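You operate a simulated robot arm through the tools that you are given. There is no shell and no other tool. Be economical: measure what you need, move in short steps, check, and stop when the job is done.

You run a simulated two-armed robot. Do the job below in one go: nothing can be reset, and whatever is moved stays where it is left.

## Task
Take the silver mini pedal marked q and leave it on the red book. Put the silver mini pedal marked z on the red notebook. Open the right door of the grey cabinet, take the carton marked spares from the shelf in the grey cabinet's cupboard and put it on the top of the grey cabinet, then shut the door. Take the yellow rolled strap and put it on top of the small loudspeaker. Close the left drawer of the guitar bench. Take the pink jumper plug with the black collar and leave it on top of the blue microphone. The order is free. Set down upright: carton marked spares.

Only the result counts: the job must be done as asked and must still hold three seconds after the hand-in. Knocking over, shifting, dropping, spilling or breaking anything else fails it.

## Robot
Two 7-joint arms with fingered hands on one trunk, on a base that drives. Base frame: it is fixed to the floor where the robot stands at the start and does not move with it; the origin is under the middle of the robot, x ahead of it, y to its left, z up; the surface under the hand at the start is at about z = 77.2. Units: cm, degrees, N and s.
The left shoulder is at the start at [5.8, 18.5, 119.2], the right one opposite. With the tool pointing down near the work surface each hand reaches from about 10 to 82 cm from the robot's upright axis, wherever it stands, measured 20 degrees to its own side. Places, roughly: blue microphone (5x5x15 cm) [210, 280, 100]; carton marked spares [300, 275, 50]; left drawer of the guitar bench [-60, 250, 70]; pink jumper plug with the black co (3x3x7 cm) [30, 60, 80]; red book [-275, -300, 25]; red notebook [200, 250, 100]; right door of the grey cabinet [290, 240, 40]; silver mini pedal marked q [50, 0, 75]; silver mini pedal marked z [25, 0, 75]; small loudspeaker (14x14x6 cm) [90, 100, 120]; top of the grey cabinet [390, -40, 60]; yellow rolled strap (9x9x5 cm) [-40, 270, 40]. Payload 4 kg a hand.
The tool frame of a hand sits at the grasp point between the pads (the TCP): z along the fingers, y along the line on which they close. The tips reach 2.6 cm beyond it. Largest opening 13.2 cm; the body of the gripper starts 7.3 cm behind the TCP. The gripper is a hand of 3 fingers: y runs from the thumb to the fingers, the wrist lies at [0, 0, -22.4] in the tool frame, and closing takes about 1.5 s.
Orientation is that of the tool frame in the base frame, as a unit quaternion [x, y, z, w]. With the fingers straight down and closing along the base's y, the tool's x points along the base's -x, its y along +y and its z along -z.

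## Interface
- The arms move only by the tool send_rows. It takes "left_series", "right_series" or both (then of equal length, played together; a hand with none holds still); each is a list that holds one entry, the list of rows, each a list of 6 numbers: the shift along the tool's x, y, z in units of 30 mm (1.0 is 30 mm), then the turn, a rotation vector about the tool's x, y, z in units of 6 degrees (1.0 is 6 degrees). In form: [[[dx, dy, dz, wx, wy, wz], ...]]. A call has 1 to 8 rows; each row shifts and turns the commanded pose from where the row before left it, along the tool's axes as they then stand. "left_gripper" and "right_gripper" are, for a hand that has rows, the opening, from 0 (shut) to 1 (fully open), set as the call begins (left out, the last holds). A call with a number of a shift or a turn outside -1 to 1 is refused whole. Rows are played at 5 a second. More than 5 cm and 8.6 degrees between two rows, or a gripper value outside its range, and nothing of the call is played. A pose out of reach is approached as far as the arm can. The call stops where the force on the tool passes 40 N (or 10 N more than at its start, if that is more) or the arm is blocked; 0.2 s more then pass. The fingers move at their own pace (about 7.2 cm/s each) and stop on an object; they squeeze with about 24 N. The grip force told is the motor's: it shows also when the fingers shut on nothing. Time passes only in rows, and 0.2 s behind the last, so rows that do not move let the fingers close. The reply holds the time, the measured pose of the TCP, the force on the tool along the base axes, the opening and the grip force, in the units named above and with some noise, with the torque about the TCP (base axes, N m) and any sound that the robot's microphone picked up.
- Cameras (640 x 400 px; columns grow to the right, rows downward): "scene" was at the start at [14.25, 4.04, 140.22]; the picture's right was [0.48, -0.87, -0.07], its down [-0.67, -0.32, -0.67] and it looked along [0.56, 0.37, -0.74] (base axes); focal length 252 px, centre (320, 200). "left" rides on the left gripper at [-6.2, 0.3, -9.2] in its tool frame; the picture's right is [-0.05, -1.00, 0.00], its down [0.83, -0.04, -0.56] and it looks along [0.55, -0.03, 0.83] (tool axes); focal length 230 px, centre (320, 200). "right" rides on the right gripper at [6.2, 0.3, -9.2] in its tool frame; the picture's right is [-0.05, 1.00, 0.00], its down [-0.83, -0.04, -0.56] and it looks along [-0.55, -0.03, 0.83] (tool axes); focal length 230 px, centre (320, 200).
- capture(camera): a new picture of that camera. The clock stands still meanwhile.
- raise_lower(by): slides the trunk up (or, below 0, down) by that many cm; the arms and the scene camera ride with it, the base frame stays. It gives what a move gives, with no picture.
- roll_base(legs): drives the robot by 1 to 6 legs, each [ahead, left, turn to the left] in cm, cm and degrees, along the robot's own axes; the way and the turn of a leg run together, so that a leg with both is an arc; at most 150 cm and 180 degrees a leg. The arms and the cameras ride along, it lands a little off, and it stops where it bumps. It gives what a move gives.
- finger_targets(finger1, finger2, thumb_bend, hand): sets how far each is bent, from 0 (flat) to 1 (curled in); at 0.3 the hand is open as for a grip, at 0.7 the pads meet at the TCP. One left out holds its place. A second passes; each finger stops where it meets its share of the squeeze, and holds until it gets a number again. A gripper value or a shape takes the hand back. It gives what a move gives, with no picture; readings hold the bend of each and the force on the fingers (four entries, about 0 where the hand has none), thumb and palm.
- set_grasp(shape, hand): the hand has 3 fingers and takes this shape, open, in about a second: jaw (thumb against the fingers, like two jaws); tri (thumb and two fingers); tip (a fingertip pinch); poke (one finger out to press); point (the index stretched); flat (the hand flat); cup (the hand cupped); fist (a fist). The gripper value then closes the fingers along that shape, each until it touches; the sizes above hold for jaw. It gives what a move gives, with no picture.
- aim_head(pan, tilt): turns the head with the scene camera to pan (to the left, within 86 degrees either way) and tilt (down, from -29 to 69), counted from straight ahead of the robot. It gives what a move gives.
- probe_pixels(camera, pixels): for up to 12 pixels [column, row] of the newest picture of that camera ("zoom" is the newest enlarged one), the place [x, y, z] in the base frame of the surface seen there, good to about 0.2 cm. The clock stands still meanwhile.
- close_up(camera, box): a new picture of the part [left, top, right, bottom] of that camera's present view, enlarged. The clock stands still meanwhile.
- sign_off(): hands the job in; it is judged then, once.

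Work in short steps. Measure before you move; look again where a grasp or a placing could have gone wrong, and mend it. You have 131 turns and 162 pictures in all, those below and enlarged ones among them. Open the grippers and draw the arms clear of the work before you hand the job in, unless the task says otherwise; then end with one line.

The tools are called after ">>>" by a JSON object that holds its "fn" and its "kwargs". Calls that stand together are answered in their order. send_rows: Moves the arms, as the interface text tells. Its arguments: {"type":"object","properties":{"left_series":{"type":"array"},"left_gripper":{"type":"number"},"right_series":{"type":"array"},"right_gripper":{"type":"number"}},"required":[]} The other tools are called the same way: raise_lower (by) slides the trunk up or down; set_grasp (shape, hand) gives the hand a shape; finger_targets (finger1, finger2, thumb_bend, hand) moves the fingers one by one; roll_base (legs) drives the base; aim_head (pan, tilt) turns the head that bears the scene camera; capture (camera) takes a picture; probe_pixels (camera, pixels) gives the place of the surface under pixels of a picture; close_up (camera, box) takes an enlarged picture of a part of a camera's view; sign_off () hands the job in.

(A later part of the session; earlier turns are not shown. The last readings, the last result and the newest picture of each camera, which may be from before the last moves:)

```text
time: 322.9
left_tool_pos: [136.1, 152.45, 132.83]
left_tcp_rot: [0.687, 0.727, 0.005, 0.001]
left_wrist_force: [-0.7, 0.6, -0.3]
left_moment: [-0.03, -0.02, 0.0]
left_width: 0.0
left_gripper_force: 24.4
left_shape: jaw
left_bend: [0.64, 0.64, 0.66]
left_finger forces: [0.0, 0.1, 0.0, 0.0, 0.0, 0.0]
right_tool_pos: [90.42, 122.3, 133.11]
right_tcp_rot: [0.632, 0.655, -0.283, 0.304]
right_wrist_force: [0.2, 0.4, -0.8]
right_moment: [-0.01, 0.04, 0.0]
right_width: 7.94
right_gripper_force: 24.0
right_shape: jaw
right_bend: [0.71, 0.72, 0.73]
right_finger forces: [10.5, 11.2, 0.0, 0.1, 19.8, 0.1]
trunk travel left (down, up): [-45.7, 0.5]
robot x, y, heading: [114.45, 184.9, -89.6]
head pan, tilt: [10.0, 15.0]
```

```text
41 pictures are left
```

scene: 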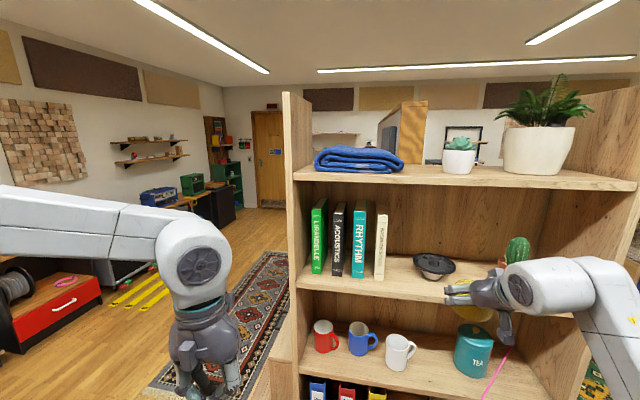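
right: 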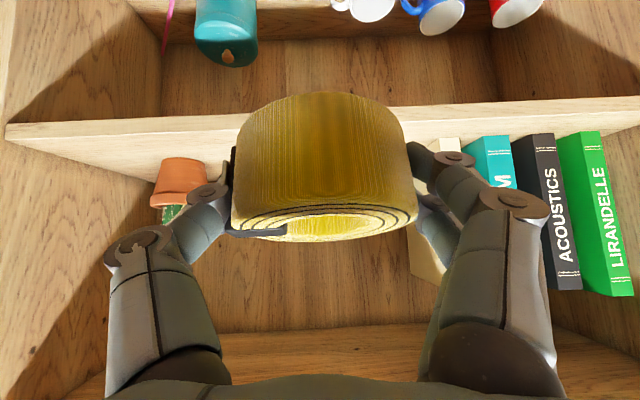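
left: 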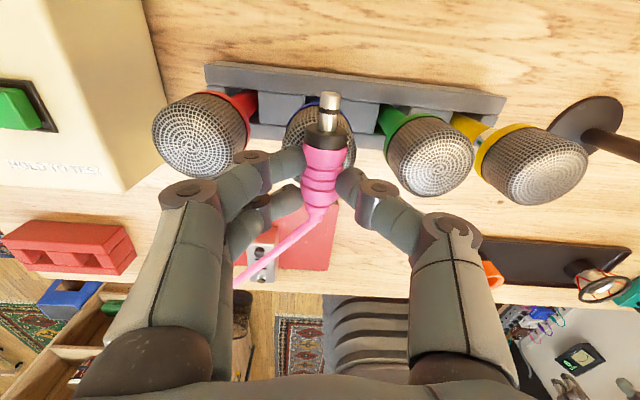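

Good alignment. I re-measure the loudspeaker from this nearer view.

>>> {"fn": "close_up", "kwargs": {"camera": "scene", "box": [390, 230, 490, 300]}}

>>> {"fn": "probe_pixels", "kwargs": {"camera": "zoom", "pixels": [[155, 185], [425, 190], [290, 150], [285, 245], [290, 165], [290, 175], [220, 190], [360, 190], [290, 225], [160, 195], [415, 200]]}}

```text
5.71 times, centred on (440, 265) of scene
```

zoom: 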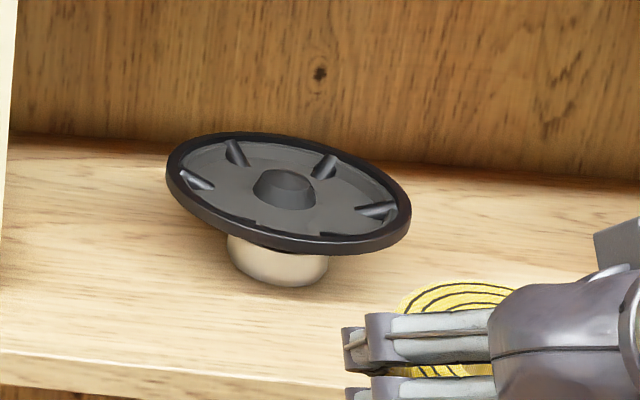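

```text
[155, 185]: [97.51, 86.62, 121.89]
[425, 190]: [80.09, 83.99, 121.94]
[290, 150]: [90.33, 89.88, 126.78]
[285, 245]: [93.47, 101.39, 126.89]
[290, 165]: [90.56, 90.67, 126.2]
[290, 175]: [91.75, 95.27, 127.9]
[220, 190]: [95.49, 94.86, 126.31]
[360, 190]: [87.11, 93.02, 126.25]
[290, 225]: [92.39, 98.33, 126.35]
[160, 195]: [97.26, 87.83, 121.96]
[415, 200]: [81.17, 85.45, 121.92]
```

Boss centre ≈(91.2,95), top 127.9; dish 126.3. I drive forward 20 cm, check, then the rest.

>>> {"fn": "roll_base", "kwargs": {"legs": [[20, 0.7, 0]]}}

>>> {"fn": "capture", "kwargs": {"camera": "scene"}}

```text
time: 324.5
left_tool_pos: [137.22, 132.71, 132.92]
left_tcp_rot: [0.687, 0.727, 0.003, 0.001]
left_wrist_force: [0.5, 0.5, 0.8]
left_moment: [-0.03, -0.01, -0.01]
left_width: 0.0
left_gripper_force: 24.0
left_shape: jaw
left_bend: [0.64, 0.64, 0.66]
left_finger forces: [0.0, 0.1, 0.0, 0.0, 0.0, 0.1]
right_tool_pos: [91.32, 102.81, 133.31]
right_tcp_rot: [0.63, 0.654, -0.285, 0.306]
right_wrist_force: [0.7, 0.9, -1.2]
right_moment: [-0.01, 0.01, 0.0]
right_width: 7.91
right_gripper_force: 24.3
right_shape: jaw
right_bend: [0.71, 0.72, 0.73]
right_finger forces: [10.4, 11.2, 0.0, 0.1, 19.8, 0.0]
trunk travel left (down, up): [-45.7, 0.5]
robot x, y, heading: [115.4, 165.29, -89.6]
head pan, tilt: [10.0, 15.0]
```

```text
39 pictures are left
```

scene: 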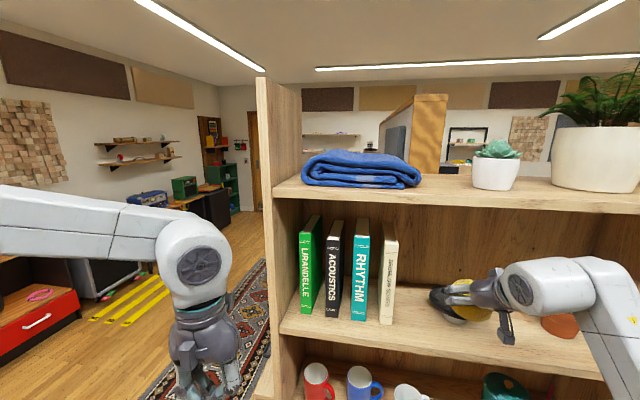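

Clear. Drive the last 7.2 cm.

>>> {"fn": "roll_base", "kwargs": {"legs": [[7.2, -0.1, 0]]}}

>>> {"fn": "capture", "kwargs": {"camera": "right"}}

>>> {"fn": "close_up", "kwargs": {"camera": "scene", "box": [400, 220, 600, 380]}}

```text
time: 325.5
left_tool_pos: [137.07, 126.27, 133.17]
left_tcp_rot: [0.688, 0.726, 0.001, 0.003]
left_wrist_force: [-1.3, 1.1, 0.5]
left_moment: [-0.1, 0.01, 0.0]
left_width: 0.01
left_gripper_force: 23.8
left_shape: jaw
left_bend: [0.64, 0.64, 0.66]
left_finger forces: [0.0, 0.0, 0.1, 0.0, 0.0, 0.0]
right_tool_pos: [91.32, 96.06, 133.45]
right_tcp_rot: [0.629, 0.654, -0.287, 0.306]
right_wrist_force: [0.9, -0.1, -0.7]
right_moment: [-0.04, 0.04, 0.0]
right_width: 7.93
right_gripper_force: 23.8
right_shape: jaw
right_bend: [0.71, 0.72, 0.73]
right_finger forces: [10.4, 11.1, 0.1, 0.0, 19.9, 0.0]
trunk travel left (down, up): [-45.7, 0.5]
robot x, y, heading: [114.84, 158.25, -89.3]
head pan, tilt: [10.0, 15.0]
```

```text
38 pictures are left
```

right: 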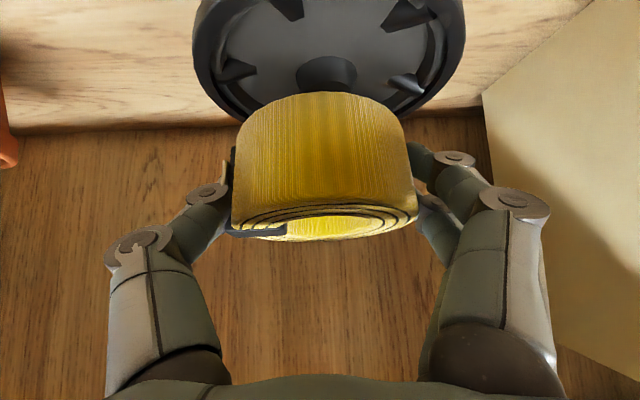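

```text
2.50 times, centred on (500, 300) of scene
```

zoom: 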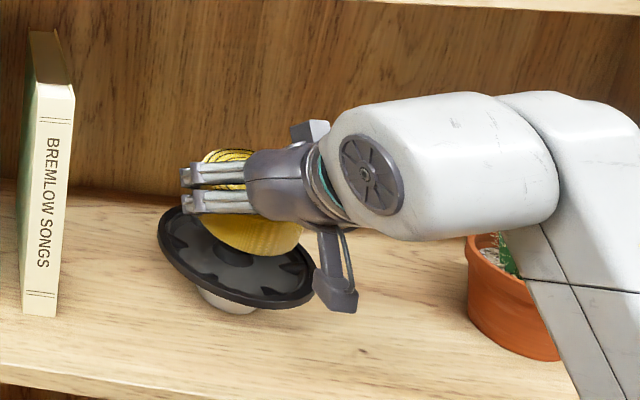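

Strap is above the loudspeaker. Level it (rotate back 9°) and lower gently to ~0.7 cm above contact.

>>> {"fn": "send_rows", "kwargs": {"right_series": [[[0, 0, 0, 0, 0.75, 0], [0, 0, 0, 0, 0.7, 0], [0.13, 0, 0.15, 0, 0, 0], [0.13, 0, 0.15, 0, 0, 0], [0.13, 0, 0.15, 0, 0, 0], [0.13, 0, 0.15, 0, 0, 0], [0, 0, 0, 0, 0, 0]]]}}

>>> {"fn": "capture", "kwargs": {"camera": "right"}}

>>> {"fn": "close_up", "kwargs": {"camera": "scene", "box": [420, 240, 540, 350]}}

```text
time: 327.1
left_tool_pos: [137.1, 125.32, 132.75]
left_tcp_rot: [0.688, 0.726, 0.005, 0.0]
left_wrist_force: [-0.1, 0.0, 0.9]
left_moment: [-0.01, 0.0, 0.04]
left_width: 0.02
left_gripper_force: 23.9
left_shape: jaw
left_bend: [0.64, 0.64, 0.66]
left_finger forces: [0.1, 0.0, 0.0, 0.0, 0.0, 0.1]
right_tool_pos: [91.32, 95.13, 130.56]
right_tcp_rot: [0.652, 0.675, -0.236, 0.252]
right_wrist_force: [0.4, -0.6, -1.4]
right_moment: [0.01, 0.01, 0.0]
right_width: 7.95
right_gripper_force: 23.9
right_shape: jaw
right_bend: [0.71, 0.72, 0.73]
right_finger forces: [10.4, 11.2, 0.0, 0.0, 19.8, 0.0]
trunk travel left (down, up): [-45.7, 0.5]
robot x, y, heading: [114.95, 157.89, -89.7]
head pan, tilt: [10.0, 15.0]
```

```text
36 pictures are left
```

right: 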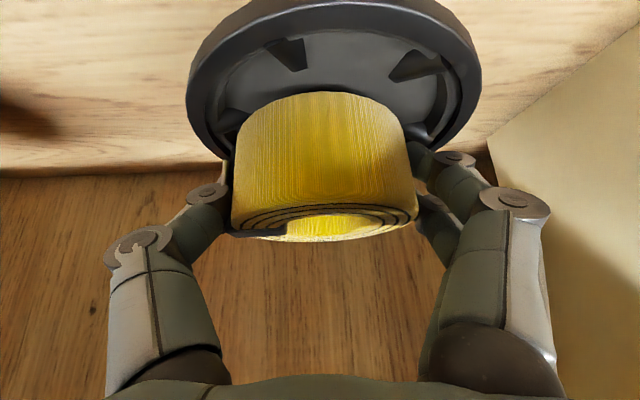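

```text
3.64 times, centred on (480, 295) of scene
```

zoom: 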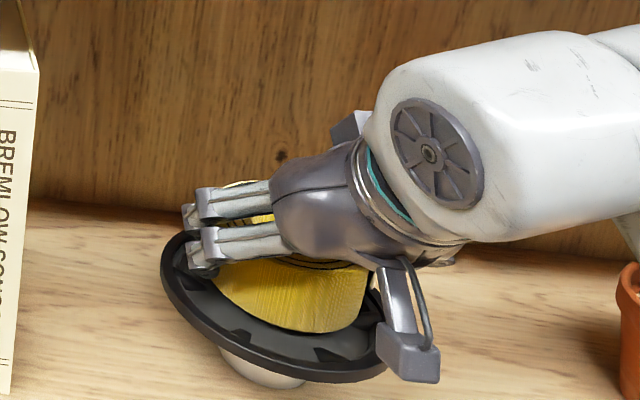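

Level and nearly seated. Shift back 0.5 cm, lower in small steps to contact.

>>> {"fn": "send_rows", "kwargs": {"right_series": [[[0.13, 0, -0.11, 0, 0, 0], [0.05, 0, 0.06, 0, 0, 0], [0.05, 0, 0.06, 0, 0, 0], [0.05, 0, 0.06, 0, 0, 0], [0, 0, 0, 0, 0, 0]]]}}

>>> {"fn": "close_up", "kwargs": {"camera": "scene", "box": [420, 240, 540, 350]}}

```text
time: 328.3
left_tool_pos: [137.05, 125.23, 132.76]
left_tcp_rot: [0.687, 0.727, 0.004, 0.0]
left_wrist_force: [-0.7, 0.0, 0.4]
left_moment: [0.02, -0.01, -0.03]
left_width: 0.0
left_gripper_force: 24.2
left_shape: jaw
left_bend: [0.64, 0.64, 0.66]
left_finger forces: [0.0, 0.0, 0.0, 0.0, 0.0, 0.0]
right_tool_pos: [91.29, 95.73, 129.96]
right_tcp_rot: [0.652, 0.675, -0.235, 0.252]
right_wrist_force: [-0.4, 0.1, -0.8]
right_moment: [0.02, 0.01, -0.01]
right_width: 7.93
right_gripper_force: 24.1
right_shape: jaw
right_bend: [0.71, 0.72, 0.73]
right_finger forces: [10.4, 11.2, 0.1, 0.1, 19.8, 0.1]
trunk travel left (down, up): [-45.7, 0.5]
robot x, y, heading: [114.9, 158.05, -89.6]
head pan, tilt: [10.0, 15.0]
```

```text
3.64 times, centred on (480, 295) of scene
```

zoom: 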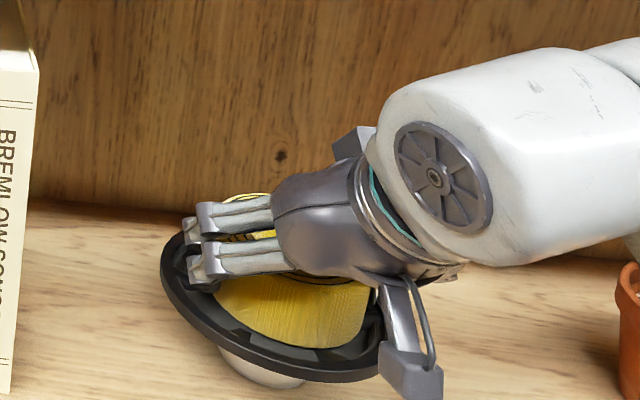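

Not touching yet; continue lowering in ~2 mm steps.

>>> {"fn": "send_rows", "kwargs": {"right_series": [[[0.045, 0, 0.055, 0, 0, 0], [0.045, 0, 0.055, 0, 0, 0], [0, 0, 0, 0, 0, 0]]]}}

>>> {"fn": "capture", "kwargs": {"camera": "right"}}

```text
time: 329.1
left_tool_pos: [137.21, 125.29, 132.77]
left_tcp_rot: [0.687, 0.726, 0.003, 0.0]
left_wrist_force: [-0.1, -0.7, -0.4]
left_moment: [-0.02, 0.01, 0.0]
left_width: 0.01
left_gripper_force: 23.8
left_shape: jaw
left_bend: [0.64, 0.64, 0.66]
left_finger forces: [0.0, 0.0, 0.0, 0.0, 0.1, 0.1]
right_tool_pos: [91.34, 95.63, 129.49]
right_tcp_rot: [0.65, 0.676, -0.237, 0.255]
right_wrist_force: [1.0, -0.1, 0.0]
right_moment: [-0.04, 0.02, 0.02]
right_width: 7.92
right_gripper_force: 24.4
right_shape: jaw
right_bend: [0.71, 0.72, 0.73]
right_finger forces: [10.9, 11.5, 0.0, 0.0, 21.7, 0.0]
trunk travel left (down, up): [-45.7, 0.5]
robot x, y, heading: [115.24, 157.94, -89.5]
head pan, tilt: [10.0, 15.0]
```

```text
33 pictures are left
```

right: 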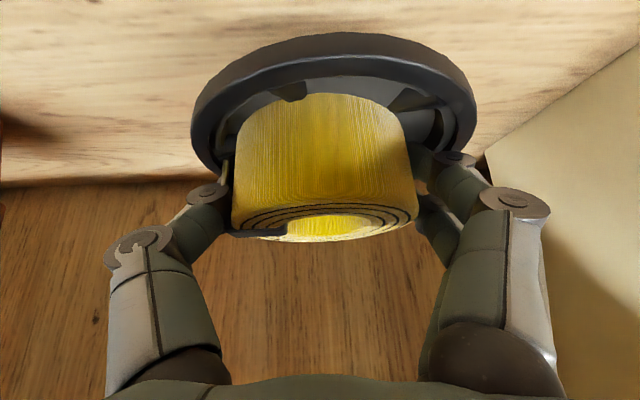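

Contact has begun (weight off). Open a little, wait, lift 2.4 cm, then back out.

>>> {"fn": "send_rows", "kwargs": {"right_series": [[[0, 0, 0, 0, 0, 0], [0, 0, 0, 0, 0, 0], [0, 0, 0, 0, 0, 0], [-0.06, 0, -0.08, 0, 0, 0], [-0.15, 0, -0.17, 0, 0, 0], [-0.15, 0, -0.17, 0, 0, 0], [-0.15, 0, -0.17, 0, 0, 0]]], "right_gripper": 0.71}}

>>> {"fn": "roll_base", "kwargs": {"legs": [[-22, 0, 0]]}}

>>> {"fn": "close_up", "kwargs": {"camera": "scene", "box": [390, 220, 530, 320]}}

```text
time: 330.7
left_tool_pos: [137.19, 125.4, 132.71]
left_tcp_rot: [0.687, 0.727, 0.003, 0.0]
left_wrist_force: [0.3, 0.3, -0.1]
left_moment: [-0.01, -0.02, 0.02]
left_width: 0.0
left_gripper_force: 24.0
left_shape: jaw
left_bend: [0.64, 0.64, 0.66]
left_finger forces: [0.0, 0.0, 0.0, 0.0, 0.0, 0.0]
right_tool_pos: [91.25, 95.75, 131.86]
right_tcp_rot: [0.652, 0.675, -0.236, 0.252]
right_wrist_force: [0.1, -0.5, 0.5]
right_moment: [0.01, -0.02, 0.0]
right_width: 9.35
right_gripper_force: 0.0
right_shape: jaw
right_bend: [0.67, 0.67, 0.64]
right_finger forces: [0.0, 0.1, 0.1, 0.0, 0.0, 0.0]
trunk travel left (down, up): [-45.7, 0.5]
robot x, y, heading: [115.64, 158.27, -89.5]
head pan, tilt: [10.0, 15.0]
```

```text
time: 332.4
left_tool_pos: [136.97, 147.0, 132.55]
left_tcp_rot: [0.687, 0.727, 0.004, -0.001]
left_wrist_force: [-0.8, 0.4, 0.8]
left_moment: [0.03, 0.01, -0.01]
left_width: 0.0
left_gripper_force: 23.6
left_shape: jaw
left_bend: [0.64, 0.64, 0.66]
left_finger forces: [0.1, 0.1, 0.0, 0.1, 0.0, 0.1]
right_tool_pos: [91.15, 117.34, 131.69]
right_tcp_rot: [0.651, 0.676, -0.235, 0.252]
right_wrist_force: [-0.3, 0.4, -0.4]
right_moment: [0.01, -0.04, 0.0]
right_width: 9.36
right_gripper_force: 0.1
right_shape: jaw
right_bend: [0.67, 0.67, 0.64]
right_finger forces: [0.1, 0.0, 0.1, 0.1, 0.0, 0.2]
trunk travel left (down, up): [-45.7, 0.5]
robot x, y, heading: [114.89, 180.23, -89.3]
head pan, tilt: [10.0, 15.0]
```

```text
4.00 times, centred on (460, 270) of scene
```

zoom: 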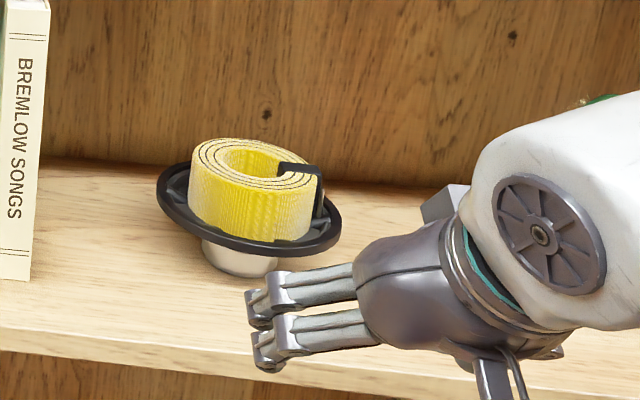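

The strap sits squarely on the loudspeaker. Now fold the right hand, and drive back around toward the desk for pedal Q.

>>> {"fn": "roll_base", "kwargs": {"legs": [[-6, 0, 0]]}}

>>> {"fn": "send_rows", "kwargs": {"right_series": [[[0.3, 0, -0.6, 0, 1, 0], [0.3, 0, -0.6, 0, 1, 0], [0.3, 0, -0.3, 0, 1, 0], [0.3, 0, 0, 0, 1, 0], [0.3, 0, 0, 0, 1, 0], [0.3, 0, 0, 0, 1, 0], [0.3, 0, 0, 0, 0.7, 0]]]}}

>>> {"fn": "raise_lower", "kwargs": {"by": -20}}

>>> {"fn": "roll_base", "kwargs": {"legs": [[0, -150, 0], [0, -22, 0], [48, 0, 0], [0, 0, 89.3], [0, -122, 0]]}}

>>> {"fn": "aim_head", "kwargs": {"pan": 0, "tilt": 35}}

>>> {"fn": "capture", "kwargs": {"camera": "scene"}}

```text
time: 333.4
left_tool_pos: [136.86, 152.28, 132.4]
left_tcp_rot: [0.686, 0.727, 0.007, -0.004]
left_wrist_force: [-0.3, -0.6, -0.8]
left_moment: [0.09, 0.01, 0.01]
left_width: 0.0
left_gripper_force: 24.0
left_shape: jaw
left_bend: [0.64, 0.64, 0.66]
left_finger forces: [0.0, 0.1, 0.0, 0.0, 0.1, 0.1]
right_tool_pos: [91.25, 122.74, 131.32]
right_tcp_rot: [0.652, 0.677, -0.232, 0.251]
right_wrist_force: [-0.2, -0.3, -0.3]
right_moment: [0.04, -0.01, -0.01]
right_width: 9.33
right_gripper_force: 0.0
right_shape: jaw
right_bend: [0.67, 0.67, 0.64]
right_finger forces: [0.0, 0.0, 0.1, 0.0, 0.0, 0.1]
trunk travel left (down, up): [-45.7, 0.5]
robot x, y, heading: [115.12, 185.98, -89.5]
head pan, tilt: [10.0, 15.0]
```

```text
time: 335.0
left_tool_pos: [136.97, 153.37, 132.79]
left_tcp_rot: [0.687, 0.727, 0.004, 0.0]
left_wrist_force: [0.1, 0.3, 0.4]
left_moment: [-0.02, -0.02, 0.01]
left_width: 0.01
left_gripper_force: 23.9
left_shape: jaw
left_bend: [0.64, 0.64, 0.66]
left_finger forces: [0.0, 0.0, 0.0, 0.0, 0.0, 0.0]
right_tool_pos: [90.84, 132.11, 133.16]
right_tcp_rot: [0.692, 0.722, 0.002, 0.005]
right_wrist_force: [0.4, -0.7, -0.1]
right_moment: [-0.01, -0.01, 0.03]
right_width: 9.33
right_gripper_force: 0.0
right_shape: jaw
right_bend: [0.67, 0.67, 0.63]
right_finger forces: [0.0, 0.0, 0.0, 0.0, 0.0, 0.0]
trunk travel left (down, up): [-45.7, 0.5]
robot x, y, heading: [115.0, 186.37, -89.2]
head pan, tilt: [10.0, 15.0]
```

```text
time: 337.1
left_tool_pos: [136.89, 153.37, 112.82]
left_tcp_rot: [0.687, 0.727, 0.005, -0.001]
left_wrist_force: [-0.5, 0.0, 0.1]
left_moment: [-0.01, 0.02, 0.0]
left_width: 0.0
left_gripper_force: 24.1
left_shape: jaw
left_bend: [0.64, 0.64, 0.66]
left_finger forces: [0.0, 0.1, 0.1, 0.0, 0.0, 0.0]
right_tool_pos: [90.74, 132.05, 113.12]
right_tcp_rot: [0.692, 0.722, 0.002, 0.005]
right_wrist_force: [0.8, -0.4, 0.2]
right_moment: [0.01, 0.03, 0.03]
right_width: 9.32
right_gripper_force: 0.0
right_shape: jaw
right_bend: [0.67, 0.67, 0.63]
right_finger forces: [0.1, 0.0, 0.0, 0.1, 0.1, 0.1]
trunk travel left (down, up): [-25.7, 20.5]
robot x, y, heading: [114.98, 186.08, -89.1]
head pan, tilt: [10.0, 15.0]
```

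```text
time: 357.9
left_tool_pos: [-25.82, 36.4, 112.83]
left_tcp_rot: [-0.018, 1.0, 0.002, -0.004]
left_wrist_force: [0.3, 0.3, -0.7]
left_moment: [0.02, 0.0, 0.0]
left_width: 0.0
left_gripper_force: 24.6
left_shape: jaw
left_bend: [0.64, 0.64, 0.66]
left_finger forces: [0.1, 0.0, 0.0, 0.0, 0.0, 0.1]
right_tool_pos: [-5.41, -10.2, 113.08]
right_tcp_rot: [-0.01, 1.0, 0.005, 0.002]
right_wrist_force: [-0.4, 0.0, -0.3]
right_moment: [-0.01, 0.03, 0.0]
right_width: 9.33
right_gripper_force: 0.1
right_shape: jaw
right_bend: [0.67, 0.67, 0.63]
right_finger forces: [0.0, 0.0, 0.1, 0.0, 0.0, 0.1]
trunk travel left (down, up): [-25.7, 20.5]
robot x, y, heading: [-58.71, 15.15, -0.6]
head pan, tilt: [10.0, 15.0]
```

```text
time: 358.8
left_tool_pos: [-25.72, 36.29, 112.7]
left_tcp_rot: [-0.018, 1.0, 0.003, -0.003]
left_wrist_force: [0.4, -0.1, -0.7]
left_moment: [0.01, -0.01, -0.01]
left_width: 0.01
left_gripper_force: 23.6
left_shape: jaw
left_bend: [0.64, 0.64, 0.66]
left_finger forces: [0.0, 0.0, 0.0, 0.0, 0.0, 0.1]
right_tool_pos: [-5.38, -10.18, 113.14]
right_tcp_rot: [-0.01, 1.0, 0.005, 0.002]
right_wrist_force: [0.5, -0.5, 0.2]
right_moment: [0.0, -0.02, 0.01]
right_width: 9.35
right_gripper_force: 0.0
right_shape: jaw
right_bend: [0.67, 0.67, 0.63]
right_finger forces: [0.0, 0.1, 0.0, 0.1, 0.0, 0.0]
trunk travel left (down, up): [-25.7, 20.5]
robot x, y, heading: [-59.13, 15.12, -1.0]
head pan, tilt: [0.0, 35.0]
```

```text
31 pictures are left
```

scene: 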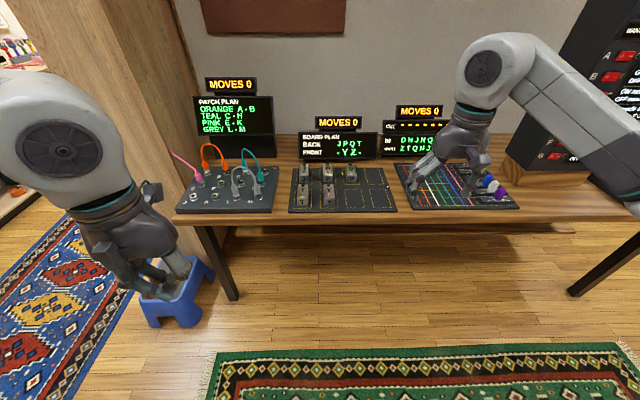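

Drive up to the desk so the right hand is above pedal Q.

>>> {"fn": "roll_base", "kwargs": {"legs": [[52.5, 10.5, 0.8]]}}

>>> {"fn": "send_rows", "kwargs": {"right_series": [[[0, 0, 0.9, 0, 0, 0], [0, 0, 0.9, 0, 0, 0], [0, 0, 0.9, 0, 0, 0], [0, 0, 0.9, 0, 0, 0], [0, 0, 0.9, 0, 0, 0], [0, 0, 0.9, 0, 0, 0]]], "right_gripper": 0.62}}

>>> {"fn": "capture", "kwargs": {"camera": "right"}}

>>> {"fn": "probe_pixels", "kwargs": {"camera": "right", "pixels": [[320, 60], [320, 90], [320, 120], [320, 150]]}}

```text
time: 361.9
left_tool_pos: [26.78, 46.6, 112.68]
left_tcp_rot: [-0.023, 1.0, 0.002, -0.003]
left_wrist_force: [-0.3, -0.3, 0.7]
left_moment: [0.02, -0.03, 0.01]
left_width: 0.03
left_gripper_force: 23.6
left_shape: jaw
left_bend: [0.64, 0.64, 0.66]
left_finger forces: [0.0, 0.0, 0.0, 0.0, 0.0, 0.0]
right_tool_pos: [47.48, 0.32, 113.19]
right_tcp_rot: [-0.014, 1.0, 0.005, 0.001]
right_wrist_force: [0.3, -0.6, -0.3]
right_moment: [-0.03, 0.01, -0.03]
right_width: 9.35
right_gripper_force: 0.0
right_shape: jaw
right_bend: [0.67, 0.67, 0.63]
right_finger forces: [0.0, 0.0, 0.1, 0.0, 0.1, 0.1]
trunk travel left (down, up): [-25.7, 20.5]
robot x, y, heading: [-6.4, 25.4, -0.5]
head pan, tilt: [0.0, 35.0]
```

```text
time: 363.3
left_tool_pos: [26.74, 46.77, 112.8]
left_tcp_rot: [-0.022, 1.0, 0.003, -0.002]
left_wrist_force: [-0.6, -0.1, -0.3]
left_moment: [-0.02, -0.01, 0.03]
left_width: 0.0
left_gripper_force: 24.1
left_shape: jaw
left_bend: [0.64, 0.64, 0.66]
left_finger forces: [0.1, 0.0, 0.0, 0.0, 0.0, 0.0]
right_tool_pos: [47.56, 0.49, 96.83]
right_tcp_rot: [-0.016, 1.0, 0.006, 0.002]
right_wrist_force: [0.4, -0.4, 0.8]
right_moment: [-0.04, -0.02, 0.02]
right_width: 8.24
right_gripper_force: 0.1
right_shape: jaw
right_bend: [0.71, 0.71, 0.69]
right_finger forces: [0.0, 0.0, 0.0, 0.1, 0.0, 0.0]
trunk travel left (down, up): [-25.7, 20.5]
robot x, y, heading: [-6.27, 25.13, -0.2]
head pan, tilt: [0.0, 35.0]
```

```text
30 pictures are left
```

right: 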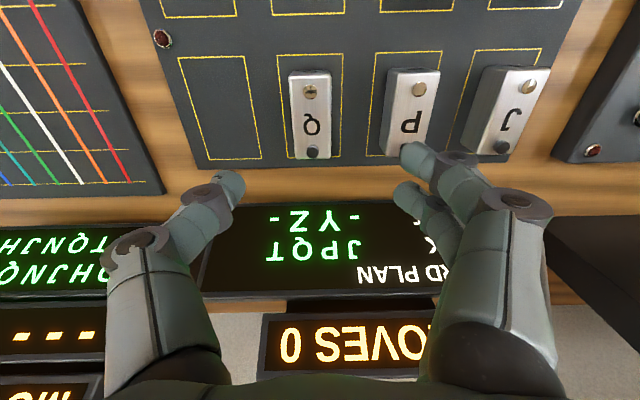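

```text
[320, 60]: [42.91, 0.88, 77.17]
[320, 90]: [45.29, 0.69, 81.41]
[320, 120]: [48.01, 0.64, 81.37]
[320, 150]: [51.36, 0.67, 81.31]
```

Q's centre is ≈(47.3, −0.1). Lower onto it and grip.

>>> {"fn": "send_rows", "kwargs": {"right_series": [[[0.05, -0.2, 0.9, 0, 0, 0], [0, 0, 0.9, 0, 0, 0], [0, 0, 0.9, 0, 0, 0], [0, 0, 0.9, 0, 0, 0], [0, 0, 0.9, 0, 0, 0], [0, 0, 0.6, 0, 0, 0], [0, 0, 0.35, 0, 0, 0]]], "right_gripper": 0.52}}

>>> {"fn": "send_rows", "kwargs": {"right_series": [[[0, 0, 0, 0, 0, 0], [0, 0, 0, 0, 0, 0], [0, 0, 0, 0, 0, 0], [0, 0, 0, 0, 0, 0], [0, 0, 0, 0, 0, 0]]], "right_gripper": 0}}

>>> {"fn": "send_rows", "kwargs": {"right_series": [[[0, 0, -0.5, 0, 0, 0], [0, 0, -0.9, 0, 0, 0], [0, 0, -0.9, 0, 0, 0], [0, 0, -0.9, 0, 0, 0], [0, 0, -0.9, 0, 0, 0], [0, 0, -0.9, 0, 0, 0], [0, 0, -0.9, 0, 0, 0]]]}}

>>> {"fn": "capture", "kwargs": {"camera": "right"}}

```text
time: 364.9
left_tool_pos: [26.79, 46.76, 112.66]
left_tcp_rot: [-0.022, 1.0, 0.003, -0.004]
left_wrist_force: [-0.3, -0.1, 0.1]
left_moment: [-0.03, 0.0, 0.01]
left_width: 0.0
left_gripper_force: 24.0
left_shape: jaw
left_bend: [0.64, 0.64, 0.66]
left_finger forces: [0.1, 0.0, 0.1, 0.0, 0.1, 0.0]
right_tool_pos: [47.45, 0.03, 80.46]
right_tcp_rot: [-0.015, 1.0, 0.006, 0.002]
right_wrist_force: [-0.3, -0.2, 0.4]
right_moment: [-0.02, 0.03, -0.01]
right_width: 6.92
right_gripper_force: 0.1
right_shape: jaw
right_bend: [0.72, 0.72, 0.7]
right_finger forces: [0.0, 0.0, 0.0, 0.0, 0.1, 0.0]
trunk travel left (down, up): [-25.7, 20.5]
robot x, y, heading: [-6.5, 24.98, -0.4]
head pan, tilt: [0.0, 35.0]
```

```text
time: 366.1
left_tool_pos: [26.81, 46.86, 112.78]
left_tcp_rot: [-0.021, 1.0, 0.003, -0.005]
left_wrist_force: [0.7, -0.1, 0.1]
left_moment: [-0.04, 0.01, -0.04]
left_width: 0.0
left_gripper_force: 24.0
left_shape: jaw
left_bend: [0.64, 0.64, 0.66]
left_finger forces: [0.0, 0.0, 0.0, 0.0, 0.1, 0.0]
right_tool_pos: [47.44, 0.09, 80.64]
right_tcp_rot: [-0.014, 1.0, 0.006, 0.001]
right_wrist_force: [0.5, 0.0, -0.4]
right_moment: [-0.01, 0.05, 0.02]
right_width: 3.61
right_gripper_force: 23.8
right_shape: jaw
right_bend: [0.73, 0.73, 0.7]
right_finger forces: [10.7, 11.0, 0.0, 0.0, 21.7, 0.1]
trunk travel left (down, up): [-25.7, 20.5]
robot x, y, heading: [-6.55, 25.22, -0.2]
head pan, tilt: [0.0, 35.0]
```

```text
time: 367.7
left_tool_pos: [26.83, 46.67, 112.79]
left_tcp_rot: [-0.023, 1.0, 0.002, -0.004]
left_wrist_force: [-0.5, 0.2, 0.6]
left_moment: [0.0, -0.03, 0.01]
left_width: 0.0
left_gripper_force: 24.3
left_shape: jaw
left_bend: [0.64, 0.64, 0.66]
left_finger forces: [0.1, 0.0, 0.1, 0.1, 0.1, 0.1]
right_tool_pos: [47.39, -0.18, 98.35]
right_tcp_rot: [-0.015, 1.0, 0.006, 0.002]
right_wrist_force: [-0.2, 0.3, -2.3]
right_moment: [0.0, 0.04, -0.03]
right_width: 3.63
right_gripper_force: 23.6
right_shape: jaw
right_bend: [0.73, 0.73, 0.7]
right_finger forces: [10.8, 11.0, 0.1, 0.0, 21.6, 0.1]
trunk travel left (down, up): [-25.7, 20.5]
robot x, y, heading: [-6.08, 25.04, -0.4]
head pan, tilt: [0.0, 35.0]
```

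```text
29 pictures are left
```

right: 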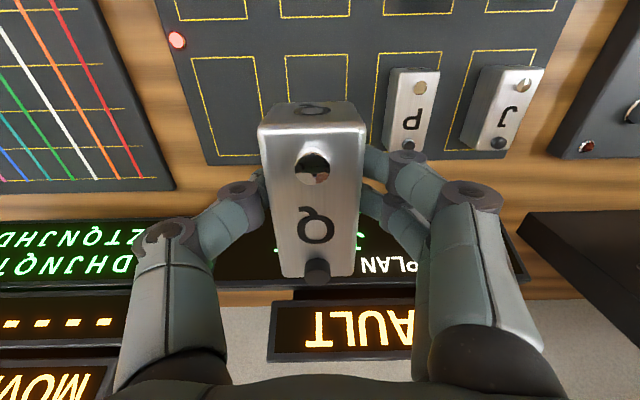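

Q is in hand. I back away from the desk, slide right, turn to face −y, and look for the red book.

>>> {"fn": "roll_base", "kwargs": {"legs": [[-52, 0, 0], [0, -50, 0], [0, 0, -90]]}}

>>> {"fn": "aim_head", "kwargs": {"pan": -40, "tilt": 20}}

>>> {"fn": "capture", "kwargs": {"camera": "scene"}}

```text
time: 377.1
left_tool_pos: [-37.08, -57.1, 112.62]
left_tcp_rot: [0.691, 0.723, 0.004, -0.002]
left_wrist_force: [0.7, -0.1, -1.0]
left_moment: [0.04, 0.03, 0.01]
left_width: 0.02
left_gripper_force: 23.7
left_shape: jaw
left_bend: [0.64, 0.64, 0.66]
left_finger forces: [0.0, 0.0, 0.1, 0.1, 0.1, 0.1]
right_tool_pos: [-83.99, -77.77, 98.27]
right_tcp_rot: [0.697, 0.718, 0.003, 0.004]
right_wrist_force: [0.6, 0.7, -2.1]
right_moment: [0.03, -0.02, 0.03]
right_width: 3.58
right_gripper_force: 23.7
right_shape: jaw
right_bend: [0.73, 0.73, 0.7]
right_finger forces: [10.7, 10.9, 0.0, 0.1, 21.6, 0.0]
trunk travel left (down, up): [-25.7, 20.5]
robot x, y, heading: [-58.55, -24.1, -90.1]
head pan, tilt: [0.0, 35.0]
```

```text
time: 378.1
left_tool_pos: [-37.1, -57.07, 112.69]
left_tcp_rot: [0.691, 0.723, 0.004, -0.001]
left_wrist_force: [-0.7, -0.3, 0.8]
left_moment: [-0.01, -0.01, 0.01]
left_width: 0.01
left_gripper_force: 23.7
left_shape: jaw
left_bend: [0.64, 0.64, 0.66]
left_finger forces: [0.1, 0.1, 0.1, 0.1, 0.0, 0.0]
right_tool_pos: [-83.9, -77.9, 98.32]
right_tcp_rot: [0.696, 0.718, 0.003, 0.005]
right_wrist_force: [0.3, -0.5, -2.1]
right_moment: [0.01, -0.01, -0.04]
right_width: 3.6
right_gripper_force: 24.1
right_shape: jaw
right_bend: [0.73, 0.73, 0.7]
right_finger forces: [10.7, 10.9, 0.0, 0.0, 21.5, 0.0]
trunk travel left (down, up): [-25.7, 20.5]
robot x, y, heading: [-58.91, -23.95, -90.3]
head pan, tilt: [-40.0, 20.0]
```

```text
28 pictures are left
```

scene: 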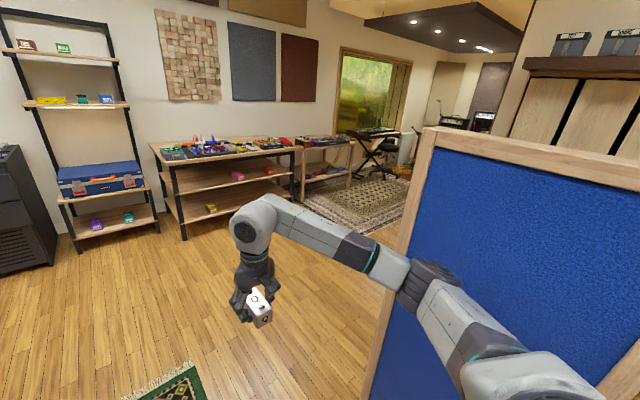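

The book should be near image centre (direction −128°). Zoom there and measure.

>>> {"fn": "close_up", "kwargs": {"camera": "scene", "box": [150, 110, 410, 260]}}

>>> {"fn": "probe_pixels", "kwargs": {"camera": "zoom", "pixels": [[400, 150], [430, 145], [300, 150], [215, 165], [150, 240], [470, 185], [380, 220], [330, 110], [500, 100], [590, 320]]}}

```text
2.46 times, centred on (280, 185) of scene
```

zoom: 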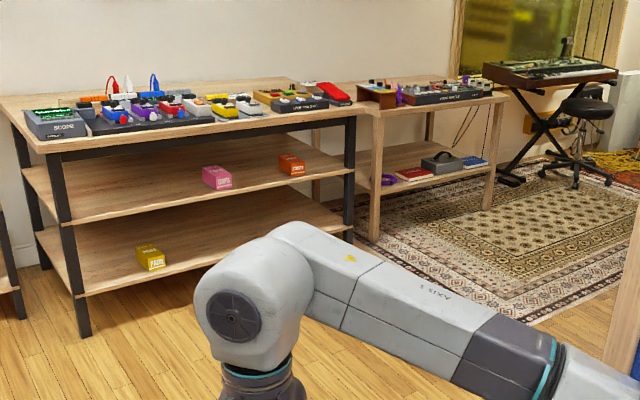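

```text
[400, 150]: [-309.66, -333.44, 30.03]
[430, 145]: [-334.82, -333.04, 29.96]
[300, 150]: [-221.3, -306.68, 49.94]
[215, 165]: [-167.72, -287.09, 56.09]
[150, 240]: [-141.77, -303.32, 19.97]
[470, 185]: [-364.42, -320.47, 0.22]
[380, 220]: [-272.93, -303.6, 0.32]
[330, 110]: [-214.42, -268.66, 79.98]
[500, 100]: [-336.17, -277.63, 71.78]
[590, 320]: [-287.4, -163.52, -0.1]
```

The red book lies at zoom (414,172) on the second table's lower shelf. Probe it.

>>> {"fn": "probe_pixels", "kwargs": {"camera": "zoom", "pixels": [[414, 172], [400, 173], [430, 173], [415, 178], [412, 166], [388, 180], [440, 162], [372, 230], [488, 200], [415, 183], [420, 110]]}}

>>> {"fn": "close_up", "kwargs": {"camera": "scene", "box": [290, 140, 360, 220]}}

```text
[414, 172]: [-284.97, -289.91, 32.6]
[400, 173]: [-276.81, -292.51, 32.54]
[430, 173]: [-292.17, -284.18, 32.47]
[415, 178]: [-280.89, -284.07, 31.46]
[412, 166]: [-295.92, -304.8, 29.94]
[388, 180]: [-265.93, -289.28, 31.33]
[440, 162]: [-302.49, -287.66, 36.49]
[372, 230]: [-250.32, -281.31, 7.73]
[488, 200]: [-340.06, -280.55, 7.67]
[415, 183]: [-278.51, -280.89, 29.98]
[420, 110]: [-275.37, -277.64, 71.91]
```

```text
5.00 times, centred on (325, 180) of scene
```

zoom: 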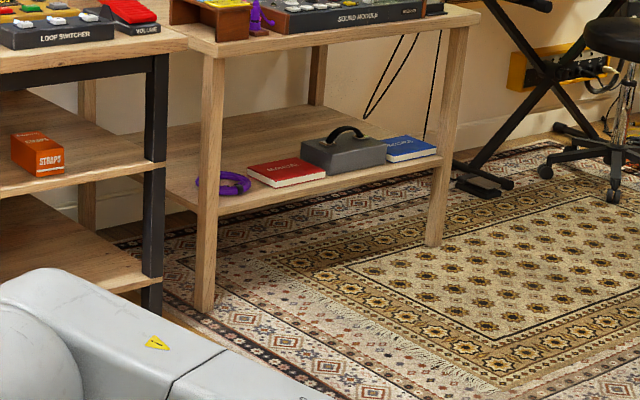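

The book (top z≈32.6, x −292…−276, y −296…−284) lies under a 72 cm table top, so I need the pedal held with a pitched hand. I go back to the desk to regrip it on the free board area.

>>> {"fn": "roll_base", "kwargs": {"legs": [[0, 0, 90.2], [45, 49, 0]]}}

>>> {"fn": "send_rows", "kwargs": {"right_series": [[[0, 0, 0.9, 0, 0, 0], [0, 0, 0.9, 0, 0, 0], [0, 0, 0.9, 0, 0, 0], [0, 0, 0.9, 0, 0, 0], [0, 0, 0.9, 0, 0, 0], [0, 0, 0.7, 0, 0, 0]]]}}

>>> {"fn": "capture", "kwargs": {"camera": "right"}}

```text
time: 385.7
left_tool_pos: [17.89, 48.75, 112.74]
left_tcp_rot: [-0.035, 0.999, 0.003, -0.003]
left_wrist_force: [0.2, -0.6, 0.1]
left_moment: [0.04, 0.0, 0.01]
left_width: 0.01
left_gripper_force: 23.4
left_shape: jaw
left_bend: [0.64, 0.64, 0.66]
left_finger forces: [0.0, 0.0, 0.0, 0.0, 0.0, 0.0]
right_tool_pos: [39.88, 2.51, 98.37]
right_tcp_rot: [-0.027, 1.0, 0.006, 0.001]
right_wrist_force: [0.1, -0.1, -1.8]
right_moment: [0.01, 0.02, -0.03]
right_width: 3.59
right_gripper_force: 23.4
right_shape: jaw
right_bend: [0.73, 0.73, 0.7]
right_finger forces: [10.6, 10.9, 0.0, 0.1, 21.5, 0.0]
trunk travel left (down, up): [-25.7, 20.5]
robot x, y, heading: [-14.33, 26.14, 1.1]
head pan, tilt: [-40.0, 20.0]
```

```text
time: 387.1
left_tool_pos: [17.9, 48.72, 112.72]
left_tcp_rot: [-0.034, 0.999, 0.003, -0.004]
left_wrist_force: [-0.7, 0.1, -0.4]
left_moment: [0.0, 0.0, 0.01]
left_width: 0.0
left_gripper_force: 23.6
left_shape: jaw
left_bend: [0.64, 0.64, 0.66]
left_finger forces: [0.0, 0.0, 0.0, 0.1, 0.1, 0.1]
right_tool_pos: [39.9, 2.94, 82.82]
right_tcp_rot: [-0.028, 1.0, 0.006, 0.003]
right_wrist_force: [0.7, 0.1, -1.9]
right_moment: [0.0, 0.03, 0.01]
right_width: 3.56
right_gripper_force: 23.8
right_shape: jaw
right_bend: [0.73, 0.73, 0.7]
right_finger forces: [10.5, 11.0, 0.1, 0.0, 21.5, 0.1]
trunk travel left (down, up): [-25.7, 20.5]
robot x, y, heading: [-14.69, 26.86, 1.0]
head pan, tilt: [-40.0, 20.0]
```

```text
25 pictures are left
```

right: 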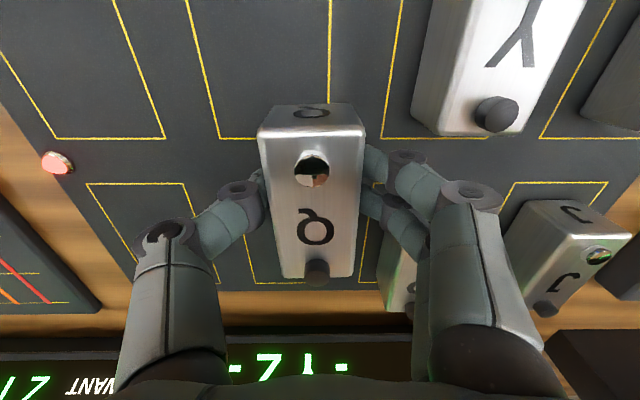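

A bit close to P and Y; I shift 3 cm right, set the pedal down, and open slightly.

>>> {"fn": "send_rows", "kwargs": {"right_series": [[[0, -1, 0, 0, 0, 0], [0, 0, 0.4, 0, 0, 0], [0, 0, 0.25, 0, 0, 0], [0, 0, 0.06, 0, 0, 0], [0, 0, 0, 0, 0, 0]]]}}

>>> {"fn": "send_rows", "kwargs": {"right_series": [[[0, 0, 0, 0, 0, 0], [0, 0, 0, 0, 0, 0], [0, 0, -0.2, 0, -1, 0], [0, 0, -0.1, 0, -1, 0], [0, 0, 0, 0, -1, 0], [0, 0, 0, 0, -1, 0], [0, 0, 0, 0, -1, 0], [0, 0, 0, 0, -1, 0]]], "right_gripper": 0.5}}

>>> {"fn": "capture", "kwargs": {"camera": "right"}}

```text
time: 388.3
left_tool_pos: [17.99, 48.82, 112.78]
left_tcp_rot: [-0.035, 0.999, 0.003, -0.003]
left_wrist_force: [0.2, -0.1, 0.0]
left_moment: [-0.01, 0.0, 0.01]
left_width: 0.03
left_gripper_force: 24.1
left_shape: jaw
left_bend: [0.64, 0.64, 0.66]
left_finger forces: [0.1, 0.0, 0.0, 0.0, 0.0, 0.1]
right_tool_pos: [40.07, -0.19, 80.68]
right_tcp_rot: [-0.026, 1.0, 0.006, 0.002]
right_wrist_force: [1.1, 0.2, -2.1]
right_moment: [-0.03, 0.03, -0.02]
right_width: 3.61
right_gripper_force: 24.1
right_shape: jaw
right_bend: [0.73, 0.73, 0.7]
right_finger forces: [10.8, 11.0, 0.0, 0.0, 21.7, 0.1]
trunk travel left (down, up): [-25.7, 20.5]
robot x, y, heading: [-14.37, 26.57, 1.1]
head pan, tilt: [-40.0, 20.0]
```

```text
time: 390.1
left_tool_pos: [17.95, 48.87, 112.87]
left_tcp_rot: [-0.035, 0.999, 0.003, -0.003]
left_wrist_force: [0.8, 0.2, -0.6]
left_moment: [-0.02, -0.02, -0.05]
left_width: 0.01
left_gripper_force: 23.9
left_shape: jaw
left_bend: [0.64, 0.64, 0.66]
left_finger forces: [0.1, 0.1, 0.1, 0.1, 0.1, 0.0]
right_tool_pos: [40.01, -0.33, 81.45]
right_tcp_rot: [-0.024, 0.95, 0.014, 0.312]
right_wrist_force: [0.3, -0.4, -0.2]
right_moment: [0.02, -0.01, -0.03]
right_width: 6.54
right_gripper_force: 0.1
right_shape: jaw
right_bend: [0.73, 0.73, 0.7]
right_finger forces: [0.0, 0.0, 0.0, 0.1, 0.0, 0.1]
trunk travel left (down, up): [-25.7, 20.5]
robot x, y, heading: [-14.18, 26.62, 1.0]
head pan, tilt: [-40.0, 20.0]
```

```text
24 pictures are left
```

right: 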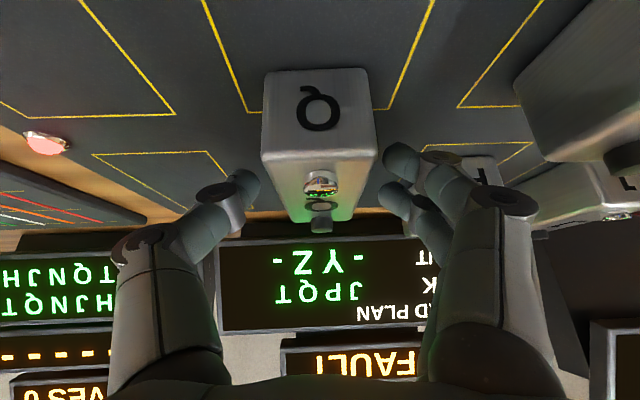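

Pitched 36°; add ~9° more, lower 1.7 cm, and regrip.

>>> {"fn": "send_rows", "kwargs": {"right_series": [[[0, 0, 0, 0, -0.8, 0], [0, 0, 0, 0, -0.7, 0], [0.2, 0, 0.2, 0, 0, 0], [0.2, 0, 0.2, 0, 0, 0], [0, 0, 0, 0, 0, 0]]]}}

>>> {"fn": "send_rows", "kwargs": {"right_series": [[[0, 0, 0, 0, 0, 0], [0, 0, 0, 0, 0, 0], [0, 0, 0, 0, 0, 0], [0, 0, 0, 0, 0, 0], [-0.2, 0, -0.2, 0, 0, 0], [-0.5, 0, -0.5, 0, 0, 0], [-0.6, 0, -0.6, 0, 0, 0], [-0.6, 0, -0.6, 0, 0, 0]]], "right_gripper": 0}}

>>> {"fn": "capture", "kwargs": {"camera": "right"}}

```text
time: 391.3
left_tool_pos: [17.94, 48.89, 112.84]
left_tcp_rot: [-0.034, 0.999, 0.002, -0.002]
left_wrist_force: [-0.1, -0.3, 0.2]
left_moment: [0.02, -0.01, -0.04]
left_width: 0.0
left_gripper_force: 23.5
left_shape: jaw
left_bend: [0.64, 0.64, 0.66]
left_finger forces: [0.0, 0.0, 0.1, 0.0, 0.1, 0.1]
right_tool_pos: [39.97, -0.2, 80.15]
right_tcp_rot: [-0.023, 0.921, 0.016, 0.387]
right_wrist_force: [2.1, -0.9, 16.4]
right_moment: [0.72, -0.16, -0.11]
right_width: 6.53
right_gripper_force: 0.1
right_shape: jaw
right_bend: [0.74, 0.73, 0.7]
right_finger forces: [16.9, 0.1, 0.0, 0.0, 0.0, 0.0]
trunk travel left (down, up): [-25.7, 20.5]
robot x, y, heading: [-14.92, 26.45, 1.2]
head pan, tilt: [-40.0, 20.0]
```

```text
time: 393.1
left_tool_pos: [18.04, 48.86, 112.61]
left_tcp_rot: [-0.035, 0.999, 0.002, -0.004]
left_wrist_force: [0.2, 0.6, 1.2]
left_moment: [0.0, 0.03, 0.02]
left_width: 0.0
left_gripper_force: 24.1
left_shape: jaw
left_bend: [0.64, 0.64, 0.66]
left_finger forces: [0.0, 0.0, 0.1, 0.0, 0.1, 0.1]
right_tool_pos: [40.03, -0.47, 87.81]
right_tcp_rot: [-0.023, 0.923, 0.014, 0.384]
right_wrist_force: [0.9, -0.6, -1.1]
right_moment: [-0.03, 0.05, 0.04]
right_width: 3.65
right_gripper_force: 23.8
right_shape: jaw
right_bend: [0.75, 0.72, 0.71]
right_finger forces: [8.6, 14.5, 0.1, 0.0, 22.8, 0.0]
trunk travel left (down, up): [-25.7, 20.5]
robot x, y, heading: [-14.49, 26.2, 1.0]
head pan, tilt: [-40.0, 20.0]
```

```text
23 pictures are left
```

right: 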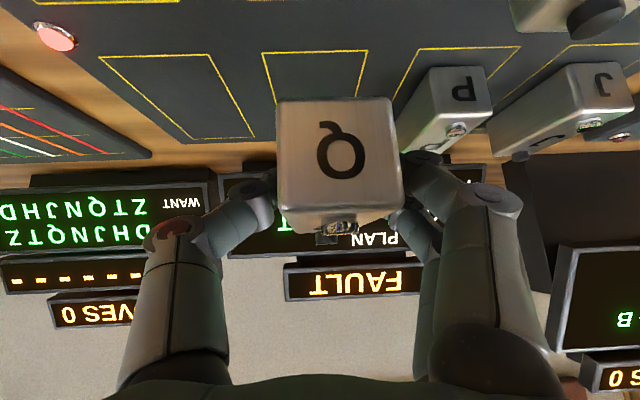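

Regripped with a 45° pitch. Now drive to the table with the red book: back, right, turn to −y, forward, then slide to x≈−259.

>>> {"fn": "roll_base", "kwargs": {"legs": [[-33, 0, 0], [0, -50, 0], [0, 0, -91], [125, 0, 0], [0, -150, 0], [0, -62, 0]]}}

>>> {"fn": "aim_head", "kwargs": {"pan": -15, "tilt": 35}}

>>> {"fn": "capture", "kwargs": {"camera": "scene"}}

```text
time: 417.7
left_tool_pos: [-237.92, -178.69, 112.71]
left_tcp_rot: [0.696, 0.718, 0.005, 0.0]
left_wrist_force: [-0.8, 0.9, 0.1]
left_moment: [-0.01, -0.01, 0.03]
left_width: 0.01
left_gripper_force: 23.8
left_shape: jaw
left_bend: [0.64, 0.64, 0.66]
left_finger forces: [0.1, 0.0, 0.0, 0.0, 0.1, 0.0]
right_tool_pos: [-288.0, -198.75, 87.62]
right_tcp_rot: [0.649, 0.657, -0.266, 0.278]
right_wrist_force: [0.5, 0.0, -1.7]
right_moment: [0.0, -0.01, 0.04]
right_width: 3.67
right_gripper_force: 23.9
right_shape: jaw
right_bend: [0.75, 0.72, 0.71]
right_finger forces: [8.5, 14.1, 0.0, 0.0, 22.6, 0.0]
trunk travel left (down, up): [-25.7, 20.5]
robot x, y, heading: [-258.74, -145.1, -91.1]
head pan, tilt: [-40.0, 20.0]
```

```text
time: 418.6
left_tool_pos: [-237.94, -178.6, 112.74]
left_tcp_rot: [0.696, 0.718, 0.004, 0.0]
left_wrist_force: [0.9, -0.7, -0.8]
left_moment: [0.03, -0.03, -0.04]
left_width: 0.0
left_gripper_force: 24.1
left_shape: jaw
left_bend: [0.64, 0.64, 0.66]
left_finger forces: [0.0, 0.0, 0.1, 0.0, 0.0, 0.0]
right_tool_pos: [-287.89, -198.82, 87.76]
right_tcp_rot: [0.65, 0.656, -0.266, 0.277]
right_wrist_force: [-0.2, 0.6, -2.4]
right_moment: [0.01, 0.0, 0.03]
right_width: 3.67
right_gripper_force: 24.1
right_shape: jaw
right_bend: [0.75, 0.72, 0.71]
right_finger forces: [8.4, 14.2, 0.0, 0.0, 22.7, 0.1]
trunk travel left (down, up): [-25.7, 20.5]
robot x, y, heading: [-258.73, -144.98, -91.1]
head pan, tilt: [-15.0, 35.0]
```

```text
22 pictures are left
```

scene: 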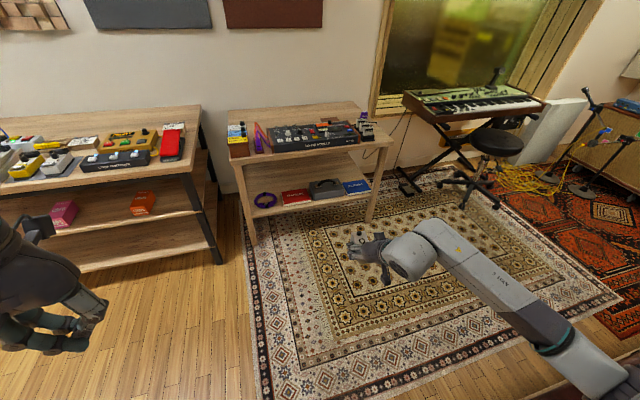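

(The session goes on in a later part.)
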